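You operate a simulated robot arm through the tools that you are given. There is no shell and no other tool. Be economical: measure what you need, move in short steps, check, and stop when the job is done.

You run a simulated robot arm. Do the job below in one go: nothing can be reset, and whatever is moved stays where it is left.

Task
Put one of the push greasers from the top of the fitting table on top of the clear liner press jar.

Only the result counts: the job must be done as asked and must still hold three seconds after the hand-in. Knocking over, shifting, dropping, spilling or breaking anything else fails it.

Robot
A 7-joint arm with a two-finger parallel gripper, fixed in place. Base frame: the origin is at the foot of the arm, x ahead of it, y to its left, z up; the work surface is at about z = 0. Lengths are in mm, angles in degrees, forces in N, time in s.
With the tool pointing down near the work surface it reaches from about 220 to 580 mm from the base axis. Its first joint turns from -66.0 to 66.0 degrees. Payload 2.5 kg.
The TCP is the grasp point between the finger pads, 23 mm short of the fingertips. In the tool frame z runs along the fingers and y along their closing line. Largest opening 94 mm; finger width 38, thickness 10; the body of the gripper, 54 by 96 mm, starts 39 mm behind the TCP.
Orientation is that of the tool frame in the base frame, as a unit quaternion [x, y, z, w]. With the fingers straight down and closing along the base's y, the tool's x points along the base's -x, its y along +y and its z along -z.

Tools
- The arm moves only by the tool arm_command. Its argument "moves" is a list of rows, each an object of numbers (a shift or turn left out is 0, a gripper value left out holds the last): "x", "y", "z": the shift along the base's x, y, z in units of 100 mm (1.0 is 100 mm); "yaw": the turn about the base's z in units of 60 degrees (1.0 is 60 degrees). In form: [{"x": .., "y": .., "z": .., "yaw": ..}, ...]. A call has 1 to 12 rows; each row is the pose to reach, as a shift and turn from the pose commanded when the call began. "jaw" is the finger opening in mm, from 0 to 94, set as the call begins (left out, the last holds). A call with a number of a shift or a turn outside -1 to 1 is refused whole. Rows are played at 5 a second. More than 50 mm and 8.6 degrees between two rows, or a gripper value outside its range, and nothing of the call is played. A pose out of reach is approached as far as the arm can. The call stops where the force on the tool passes 40 N (or 10 N more than at its start, if that is more) or the arm is blocked; 0.2 s more then pass. The fingers move at their own pace (about 108 mm/s each) and stop on an object; they squeeze with about 27 N. The grip force told is the motor's: it shows also when the fingers shut on nothing. Time passes only in rows, and 0.2 s behind the last, so rows that repeat a pose let the fingers close. It gives the time, the measured TCP pose, the force on the tool (base axes), the opening and the grip force at its end, in the units of the frame above (readings bear some noise).
- Cameras (640 x 400 px; columns grow to the right, rows downward): "scene" is fixed at [116.2, -398.7, 559.1]; the picture's right is [0.87, -0.49, 0.00], its down [-0.21, -0.36, -0.91] and it looks along [0.45, 0.79, -0.42] (base axes); focal length 317 px, centre (320, 200). "wrist" rides on the gripper at [-39, 0, -44] in the tool frame; the picture's right is [0.00, -1.00, 0.00], its down [0.97, 0.00, -0.24] and it looks along [0.24, 0.00, 0.97] (tool axes); focal length 218 px, centre (320, 200).
- grab_frame(camera): a new picture of that camera. It takes no simulated time.
- pixel_to_xyz(camera, pixels): for up to 12 pixels [column, row] of the newest picture of that camera ("zoom" is the newest enlarged one), the place [x, y, z] in the base frame of the surface seen there, good to about 3 mm. It takes no simulated time.
- enlarge(camera, box): a new picture of the part [left, top, right, bottom] of that camera's present view, enlarged. It takes no simulated time.
- hand_in(): hands the job in; it is judged then, once.

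Go step by step. Measure first, check grasps and placings, and put right what went wrong. The budget is 60 turns and 26 pictures, counting those below and the enlarged ones. Unless the task says otherwise, let go and move clear before handing in, and close with one line.

The tools are called as name(argument=value, ...) on one line, values as JSON. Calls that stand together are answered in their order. arm_command: Moves the arm, as the interface text tells. Its arguments: {"type":"object","properties":{"moves":{"type":"array","items":{"type":"object","properties":{"x":{"type":"number"},"y":{"type":"number"},"z":{"type":"number"},"yaw":{"type":"number"}}}},"jaw":{"type":"number"}},"required":["moves"]} The other tools are called the same way: grab_frame (camera) takes a picture; pixel_to_xyz (camera, pixels) gives the place of the surface under pixels of a picture; enlarge (camera, box) takes an enlarged picture of a part of a camera's view; hand_in () hands the job in.

At the start:

```text
time: 0.0
eef_pos: [215.7, 271.2, 306.6]
orientation: [0.001, 1.0, 0.0, 0.0]
force: [-0.1, -0.3, -0.2]
width: 94.0
grip_force: 0.1
```

scene: 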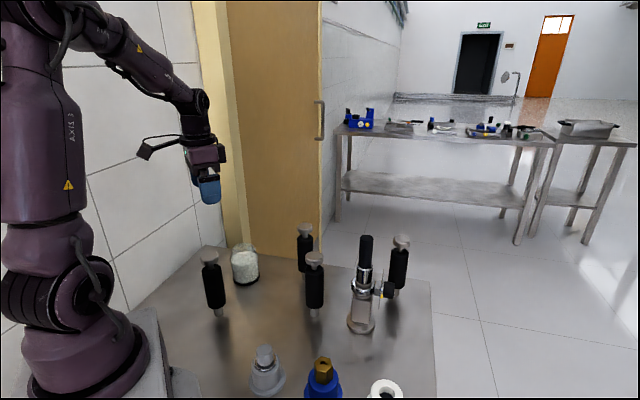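
wrist: 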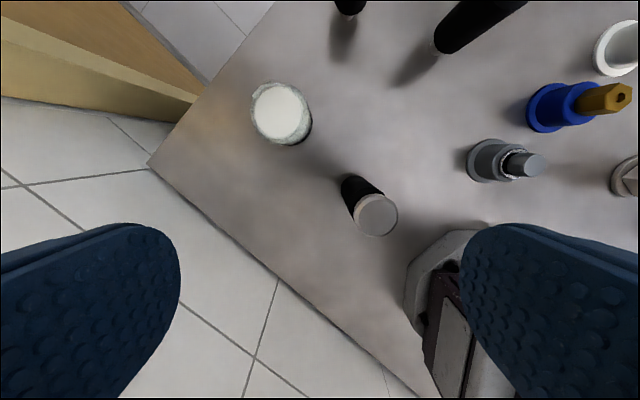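

The scene shows several black cylinders with pale caps (pixels 212,280; 305,245; 315,280; 400,262) and a clear jar at (245,262). I'll look closer and measure.

enlarge(camera="scene", box=[180, 210, 440, 372])

pixel_to_xyz(camera="scene", pixels=[[210, 254], [214, 285], [218, 314], [305, 228], [315, 257], [401, 239], [245, 256], [244, 275], [234, 262], [257, 262], [366, 238], [300, 340]])

pixel_to_xyz(camera="wrist", pixels=[[376, 215], [355, 190], [282, 112], [256, 95], [305, 100], [280, 88], [285, 140], [305, 130], [345, 5], [480, 20], [350, 270], [240, 60]])

```text
2.46 times, centred on (310, 291) of scene
```

zoom: 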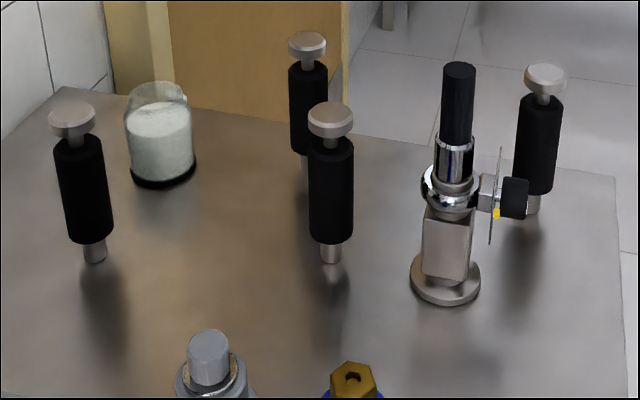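

```text
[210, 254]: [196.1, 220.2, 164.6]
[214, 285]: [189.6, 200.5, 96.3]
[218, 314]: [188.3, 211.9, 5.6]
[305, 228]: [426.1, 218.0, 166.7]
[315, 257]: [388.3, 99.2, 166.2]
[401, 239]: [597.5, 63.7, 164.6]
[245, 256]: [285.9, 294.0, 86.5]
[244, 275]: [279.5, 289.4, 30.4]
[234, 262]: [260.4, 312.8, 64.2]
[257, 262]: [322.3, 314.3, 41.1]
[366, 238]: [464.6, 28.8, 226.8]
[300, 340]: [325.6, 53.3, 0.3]
```

```text
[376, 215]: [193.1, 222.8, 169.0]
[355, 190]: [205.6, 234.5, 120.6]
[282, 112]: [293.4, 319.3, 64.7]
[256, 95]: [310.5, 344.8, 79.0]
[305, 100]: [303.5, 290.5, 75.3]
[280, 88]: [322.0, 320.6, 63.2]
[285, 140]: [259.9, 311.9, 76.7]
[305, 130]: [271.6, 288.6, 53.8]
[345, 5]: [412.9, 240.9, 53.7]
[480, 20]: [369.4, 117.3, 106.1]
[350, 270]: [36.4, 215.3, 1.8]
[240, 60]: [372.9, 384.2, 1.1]
```

The greasers stand about 167 mm tall on a thin nozzle. The jar is near (290, 315), with a rim at about 85 and white content at about 64. I'll check whether the jar is open on top and measure the greaser edges.

enlarge(camera="wrist", box=[230, 60, 420, 250])

enlarge(camera="scene", box=[190, 235, 270, 325])

```text
2.11 times, centred on (325, 155) of wrist
```

zoom: 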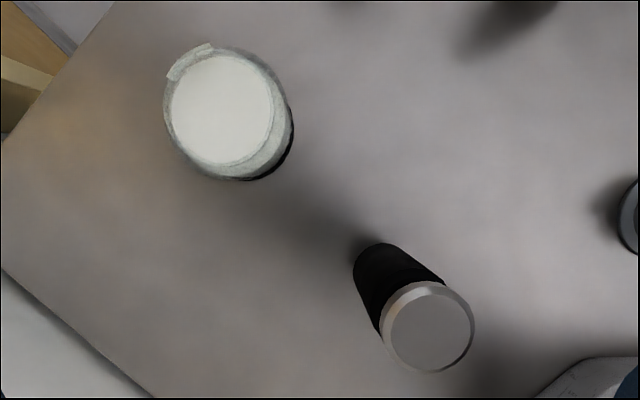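

```text
4.44 times, centred on (230, 280) of scene
```

zoom: 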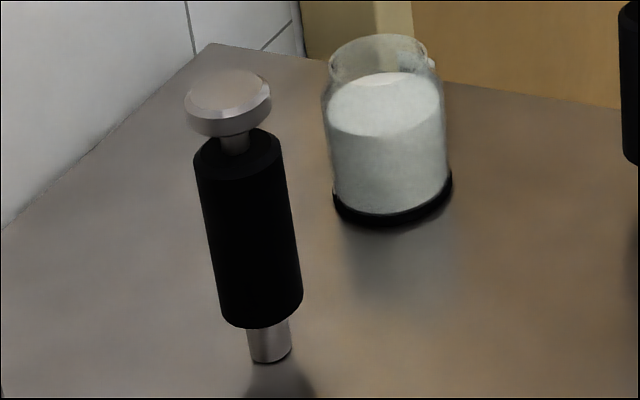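

The jar is an open beaker with white content, and the greaser's cap centre is at about (196, 220) by both cameras. I'll move over it at z ≈ 215 and check alignment.

arm_command(moves=[{"x": -0.1, "y": -0.25}, {"x": -0.197, "y": -0.507}, {"x": -0.197, "y": -0.507, "z": -0.4}, {"x": -0.197, "y": -0.507, "z": -0.8}, {"x": -0.197, "y": -0.507, "z": -0.92}, {"x": -0.197, "y": -0.507, "z": -0.92}], jaw=94)

grab_frame(camera="wrist")

grab_frame(camera="scene")

```text
time: 1.4
eef_pos: [194.4, 219.6, 215.1]
orientation: [-0.001, 1.0, 0.001, 0.0]
force: [0.1, -0.2, 0.3]
width: 94.1
grip_force: 0.1
```

```text
20 pictures are left
```

wrist: 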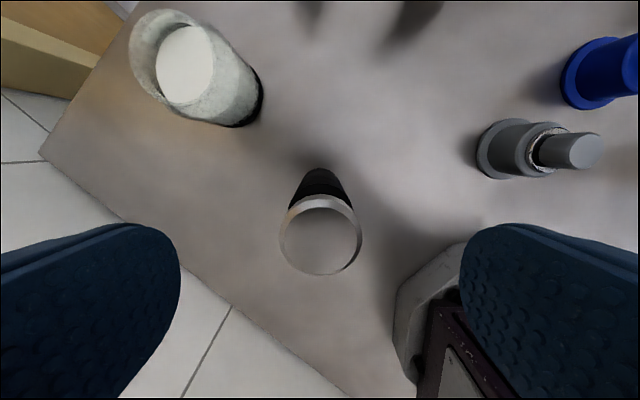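

```text
19 pictures are left
```

scene: 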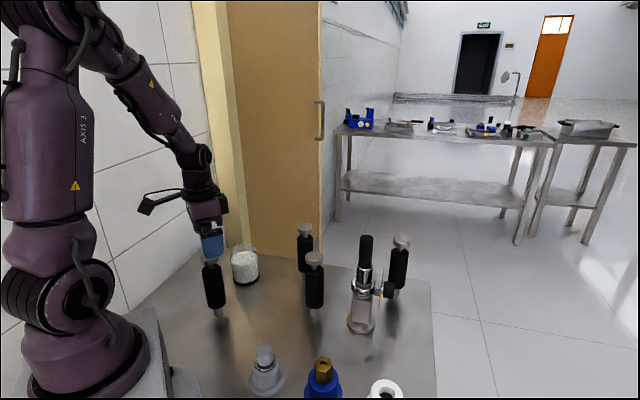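

The cap centre is at wrist pixel (321, 240), centred between the fingers to within about 1 mm. I'll descend so the palm clears the cap at 167 mm.

arm_command(moves=[{"x": -0.015, "z": -0.3}, {"x": -0.015, "z": -0.55}, {"x": -0.015, "z": -0.7}, {"x": -0.015, "z": -0.81}, {"x": -0.015, "z": -0.81}])

enlarge(camera="scene", box=[170, 200, 290, 330])

```text
time: 2.6
eef_pos: [193.7, 219.2, 133.8]
orientation: [0.0, 1.0, 0.0, -0.001]
force: [-0.4, -0.1, 0.8]
width: 93.9
grip_force: 0.1
```

```text
3.08 times, centred on (230, 265) of scene
```

zoom: 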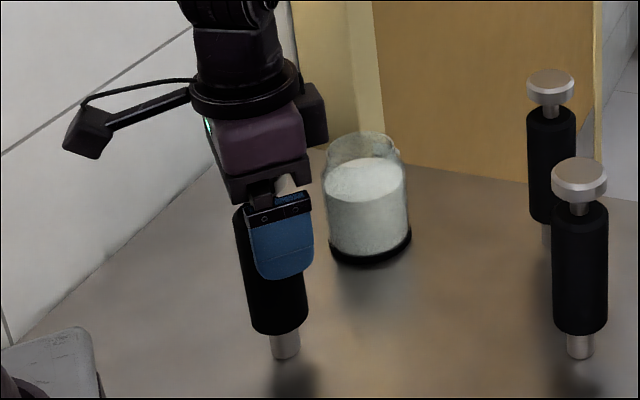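

The fingers overlap the upper body and the greaser stands undisturbed, so I'll close the jaw.

arm_command(moves=[{"x": 0}, {"x": 0}, {"x": 0}, {"x": 0}], jaw=25)

```text
time: 3.6
eef_pos: [193.9, 219.2, 134.0]
orientation: [0.0, 1.0, -0.001, 0.0]
force: [0.6, -0.1, 0.0]
width: 40.8
grip_force: 27.2
```

Gripped the 41 mm wide body with 27 N. I'll lift straight up.

arm_command(moves=[{"z": 0.1}, {"z": 0.3}, {"z": 0.55}, {"z": 0.8}, {"z": 1.0}, {"z": 1.0}], jaw=25)

grab_frame(camera="wrist")

enlarge(camera="scene", box=[170, 180, 290, 310])

pixel_to_xyz(camera="zoom", pixels=[[366, 193], [366, 220], [333, 205], [400, 205], [365, 235], [345, 196], [388, 196], [325, 240], [408, 240], [365, 325]])

```text
time: 5.0
eef_pos: [193.2, 219.4, 235.4]
orientation: [0.001, 1.0, 0.0, 0.0]
force: [-0.4, -0.3, -2.9]
width: 40.9
grip_force: 26.6
```

```text
17 pictures are left
```

wrist: 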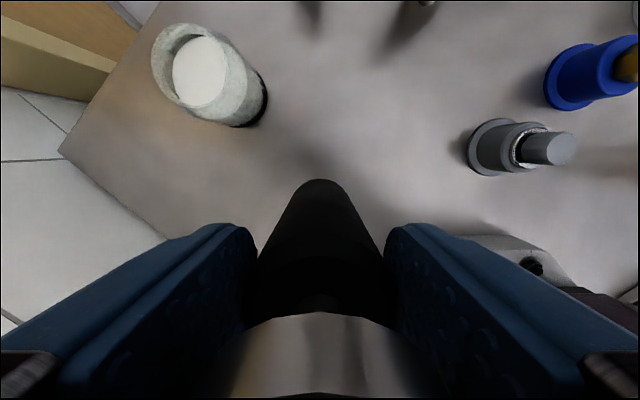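

```text
3.08 times, centred on (230, 245) of scene
```

zoom: 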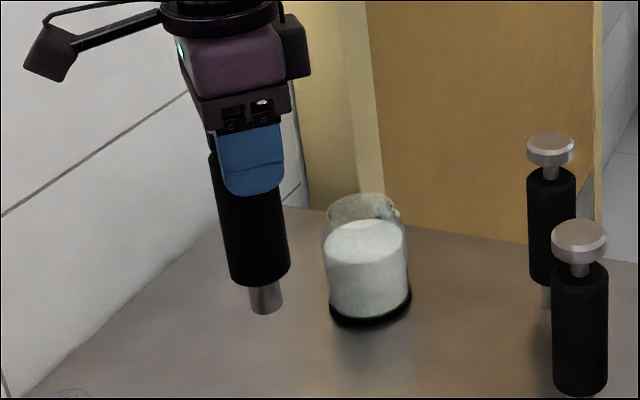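

```text
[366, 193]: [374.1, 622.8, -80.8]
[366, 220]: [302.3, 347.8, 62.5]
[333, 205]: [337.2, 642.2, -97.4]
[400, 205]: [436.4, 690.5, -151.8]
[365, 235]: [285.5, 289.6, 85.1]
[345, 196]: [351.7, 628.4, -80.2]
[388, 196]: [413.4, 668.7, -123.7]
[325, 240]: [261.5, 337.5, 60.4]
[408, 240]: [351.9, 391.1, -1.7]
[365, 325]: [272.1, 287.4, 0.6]
```

The greaser is held upright and lifted (bottom at about 100 mm). I'll pin down the jar's rim and content with points on the current wrist picture.

pixel_to_xyz(camera="wrist", pixels=[[155, 60], [160, 40], [175, 27], [200, 28], [222, 45], [230, 70], [222, 95], [200, 107], [175, 95], [200, 70], [235, 124], [267, 100]])

enlarge(camera="wrist", box=[140, 10, 290, 140])

```text
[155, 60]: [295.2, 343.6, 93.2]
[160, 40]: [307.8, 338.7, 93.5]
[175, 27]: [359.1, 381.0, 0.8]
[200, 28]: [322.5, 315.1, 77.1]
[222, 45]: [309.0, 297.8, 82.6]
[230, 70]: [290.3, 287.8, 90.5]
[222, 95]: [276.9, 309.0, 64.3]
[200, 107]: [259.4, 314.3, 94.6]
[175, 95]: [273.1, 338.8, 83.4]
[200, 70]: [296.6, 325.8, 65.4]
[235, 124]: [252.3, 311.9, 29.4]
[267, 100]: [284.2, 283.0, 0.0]
```

```text
3.08 times, centred on (215, 75) of wrist
```

zoom: 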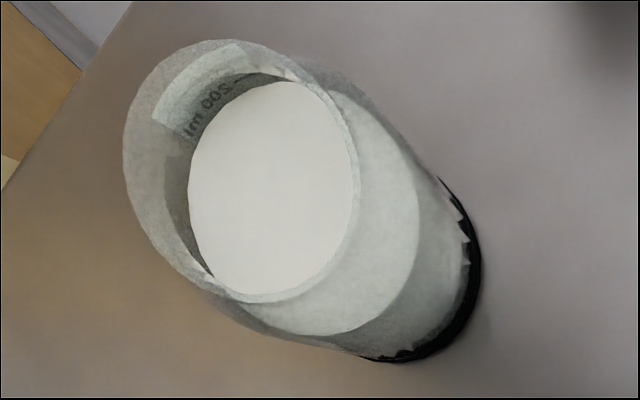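

The jar's rim is at z ≈ 93 with its centre near (290.5, 316.5) and outer radius about 29. The content is at z ≈ 65. I'll rise 20 mm and carry the greaser over the jar.

arm_command(moves=[{"z": 0.1}, {"z": 0.2}, {"x": 0.15, "y": 0.15, "z": 0.2}, {"x": 0.35, "y": 0.35, "z": 0.2}, {"x": 0.55, "y": 0.55, "z": 0.2}, {"x": 0.75, "y": 0.75, "z": 0.2}, {"x": 0.9, "y": 0.9, "z": 0.2}, {"x": 0.97, "y": 0.97, "z": 0.2}, {"x": 0.97, "y": 0.97, "z": 0.2}, {"x": 0.97, "y": 0.97, "z": 0.2}])

grab_frame(camera="wrist")

enlarge(camera="scene", box=[190, 180, 310, 310])

```text
time: 7.2
eef_pos: [290.4, 317.9, 255.7]
orientation: [0.0, 1.0, 0.001, 0.0]
force: [-0.3, -0.1, -2.2]
width: 41.1
grip_force: 27.1
```

```text
14 pictures are left
```

wrist: 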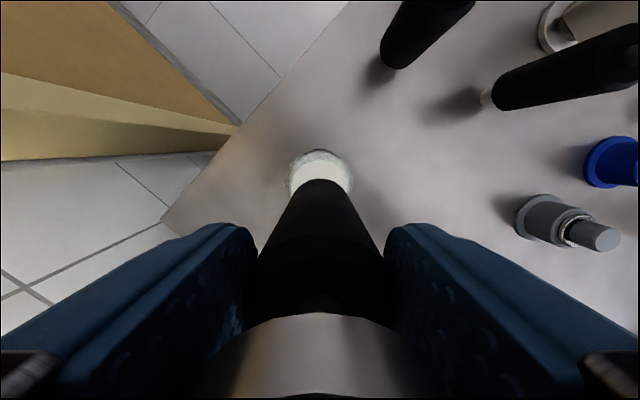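

```text
3.08 times, centred on (250, 245) of scene
```

zoom: 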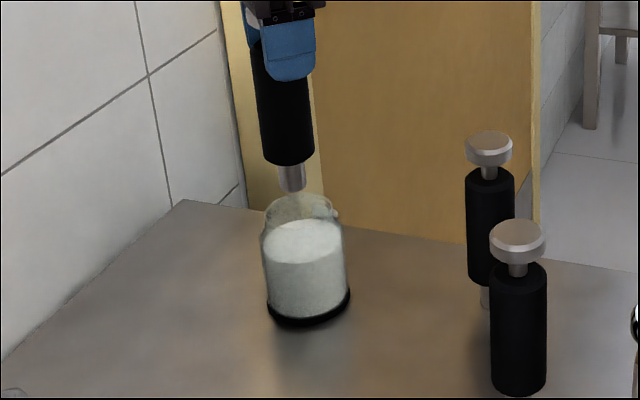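

In the scene zoom the nozzle tip (292, 190) looks several mm left of the jar axis (~303, 222), which suggests an x offset. I'll measure both.

pixel_to_xyz(camera="zoom", pixels=[[292, 180], [280, 180], [303, 182], [288, 130], [284, 100], [266, 270], [342, 270], [304, 270], [290, 300], [325, 300], [304, 300], [304, 250]])

pixel_to_xyz(camera="wrist", pixels=[[320, 150], [320, 153], [320, 158], [300, 155], [340, 155], [290, 185], [351, 185], [320, 168], [310, 150], [330, 150], [294, 165], [347, 165]])

enlarge(camera="wrist", box=[270, 130, 370, 230])

```text
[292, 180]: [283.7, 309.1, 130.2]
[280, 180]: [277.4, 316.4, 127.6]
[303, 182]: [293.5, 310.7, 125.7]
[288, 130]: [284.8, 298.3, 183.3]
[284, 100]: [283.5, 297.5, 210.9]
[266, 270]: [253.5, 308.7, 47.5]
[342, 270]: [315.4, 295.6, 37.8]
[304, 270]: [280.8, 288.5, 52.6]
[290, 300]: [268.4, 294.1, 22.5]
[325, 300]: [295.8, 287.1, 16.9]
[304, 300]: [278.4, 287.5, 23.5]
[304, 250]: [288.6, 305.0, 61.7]
```

```text
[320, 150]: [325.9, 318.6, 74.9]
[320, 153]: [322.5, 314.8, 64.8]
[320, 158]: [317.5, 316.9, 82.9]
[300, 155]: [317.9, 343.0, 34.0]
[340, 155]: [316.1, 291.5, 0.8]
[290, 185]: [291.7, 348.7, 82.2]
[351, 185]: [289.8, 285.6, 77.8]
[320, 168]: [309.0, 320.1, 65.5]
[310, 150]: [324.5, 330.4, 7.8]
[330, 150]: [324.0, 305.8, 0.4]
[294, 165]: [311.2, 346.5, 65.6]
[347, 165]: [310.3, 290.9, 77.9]
```

```text
4.00 times, centred on (320, 180) of wrist
```

zoom: 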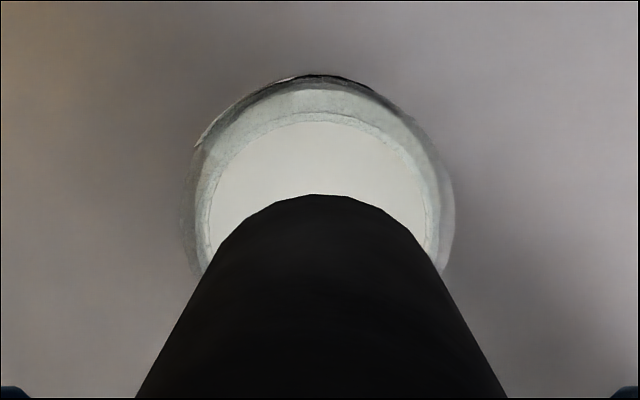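

The jar centre is at about (291, 317), and the greaser axis is at about (287–289, 318). I'll shift +3 mm in x and −1 mm in y, then lower to just above the content.

arm_command(moves=[{"x": 0.03, "y": -0.01}, {"x": 0.03, "y": -0.01, "z": -0.1}, {"x": 0.03, "y": -0.01, "z": -0.2}, {"x": 0.03, "y": -0.01, "z": -0.25}, {"x": 0.03, "y": -0.01, "z": -0.25}])

enlarge(camera="scene", box=[200, 200, 300, 300])

```text
time: 8.4
eef_pos: [293.0, 315.6, 229.6]
orientation: [0.0, 1.0, 0.0, 0.0]
force: [-0.8, -1.4, -0.5]
width: 40.7
grip_force: 26.9
```

```text
4.00 times, centred on (250, 250) of scene
```

zoom: 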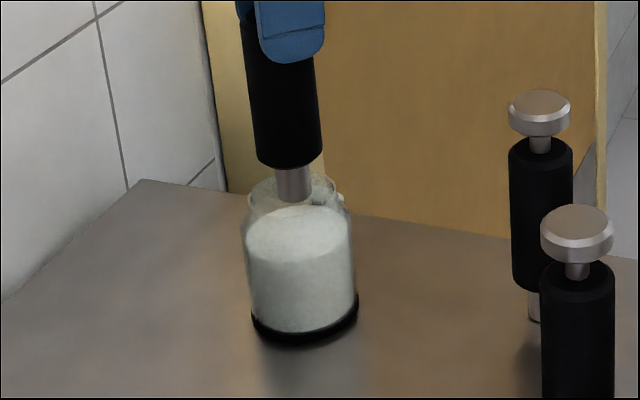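

The nozzle tip (295, 198) is over the jar mouth and centred. The z force dropped slightly, which may be first contact or noise, so I'll take very small steps.

arm_command(moves=[{"z": -0.01}, {"z": -0.02}, {"z": -0.03}, {"z": -0.03}])

```text
time: 9.4
eef_pos: [294.3, 317.7, 228.3]
orientation: [-0.001, 1.0, 0.003, 0.002]
force: [-2.9, -3.5, 35.1]
width: 40.7
grip_force: 26.8
```

Contact came at a tip height of about 94 mm, the rim level, although the nozzle looks centred. I'll back off the load slightly and look before releasing.

arm_command(moves=[{"z": 0.01}, {"z": 0.02}, {"z": 0.02}, {"z": 0.02}])

enlarge(camera="scene", box=[215, 225, 275, 295])

enlarge(camera="wrist", box=[270, 130, 370, 230])

```text
time: 10.4
eef_pos: [294.7, 315.9, 227.8]
orientation: [0.0, 1.0, 0.0, 0.0]
force: [4.3, 0.8, 19.0]
width: 41.2
grip_force: 27.2
```

```text
5.71 times, centred on (245, 260) of scene
```

zoom: 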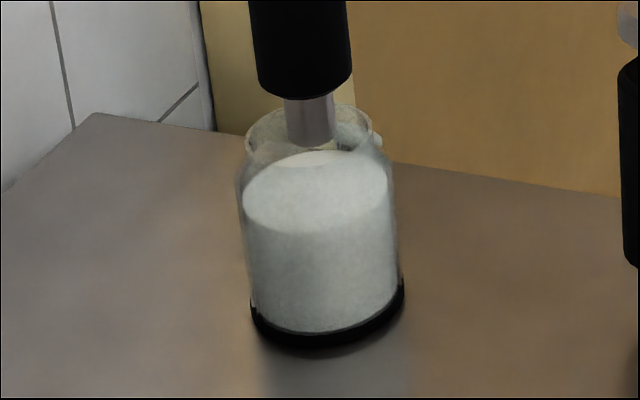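

```text
4.00 times, centred on (320, 180) of wrist
```

zoom: 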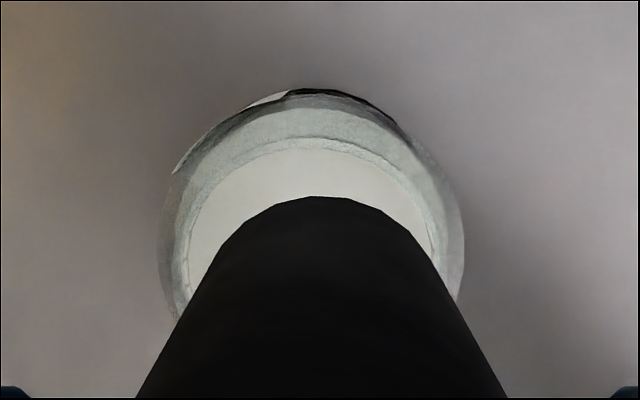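

The nozzle sits centred in the rim ellipse (311, 137) and is supported at rim level, with 19 N still pressing. I'll ease up until the load is near zero.

arm_command(moves=[{"z": 0.005}, {"z": 0.01}, {"z": 0.01}, {"z": 0.01}])

```text
time: 11.4
eef_pos: [293.2, 315.3, 229.7]
orientation: [0.0, 1.0, -0.001, -0.001]
force: [2.7, 0.9, 2.8]
width: 40.5
grip_force: 26.6
```

Nearly unloaded (2.8 N upward). I'll ease up another 0.3 mm and recheck before letting go.

arm_command(moves=[{"z": 0.003}, {"z": 0.003}, {"z": 0.003}])

```text
time: 12.2
eef_pos: [292.2, 316.0, 229.5]
orientation: [-0.002, 1.0, -0.002, -0.001]
force: [-0.2, -0.1, -2.9]
width: 40.9
grip_force: 27.3
```

The load is back to the bare weight (−2.9 N), so the tip has just lifted clear. I'll lower 0.2 mm and then open.

arm_command(moves=[{"z": -0.002}, {"z": -0.002}, {"z": -0.002}])

```text
time: 13.0
eef_pos: [292.9, 315.7, 229.4]
orientation: [0.0, 1.0, 0.0, 0.0]
force: [0.8, 1.3, -2.2]
width: 40.7
grip_force: 26.9
```

At about zero contact load, I'll open slightly to 50 mm so the fingers still guard the greaser while I check that it stands.

arm_command(moves=[{"z": 0}, {"z": 0}, {"z": 0}, {"z": 0}], jaw=50)

enlarge(camera="scene", box=[200, 170, 300, 295])

grab_frame(camera="wrist")

```text
time: 14.0
eef_pos: [292.4, 315.5, 230.3]
orientation: [0.0, 1.0, 0.001, 0.0]
force: [-0.2, 0.2, 0.2]
width: 49.6
grip_force: 0.1
```

```text
3.20 times, centred on (250, 232) of scene
```

zoom: 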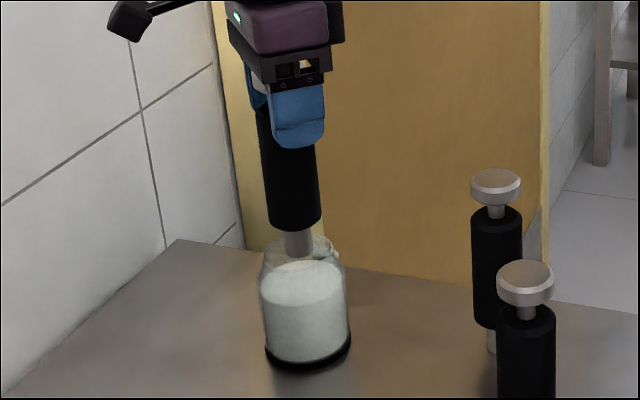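

```text
7 pictures are left
```

wrist: 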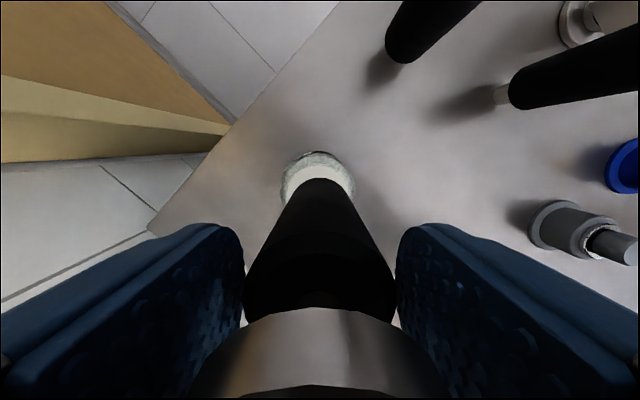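

The greaser stands free on the jar with a gap on both sides and no force on the tool. I'll open fully, then rise straight up.

arm_command(moves=[{"z": 0}, {"z": 0}, {"z": 0}, {"z": 0.1}, {"z": 0.3}, {"z": 0.5}, {"z": 0.7}, {"z": 0.9}, {"z": 0.95}, {"z": 0.95}], jaw=90)

grab_frame(camera="scene")

grab_frame(camera="wrist")

```text
time: 16.2
eef_pos: [293.2, 315.3, 324.7]
orientation: [-0.001, 1.0, 0.0, 0.0]
force: [0.5, -0.7, -0.1]
width: 90.2
grip_force: 0.0
```

```text
6 pictures are left
```

scene: 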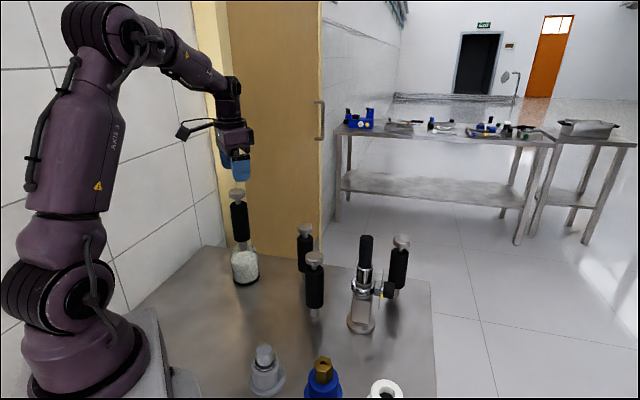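

```text
5 pictures are left
```

wrist: 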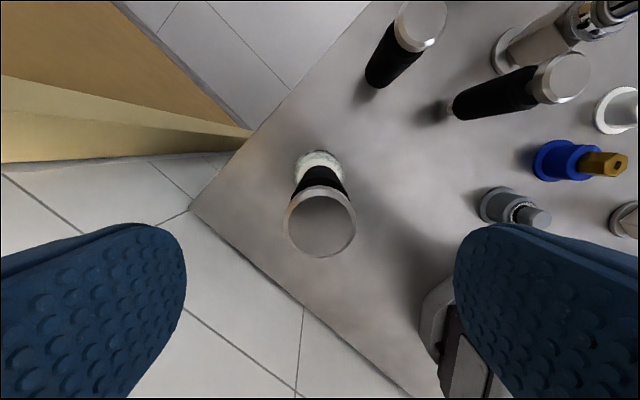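

The greaser stands upright on the jar at scene pixels (240, 190–285), nothing else has moved, and the arm is clear, so I'm handing in.

hand_in()

```text
The job is handed in.
```

One push greaser now stands upright on top of the clear liner press jar, resting at rim height. The arm is clear and nothing else was moved.
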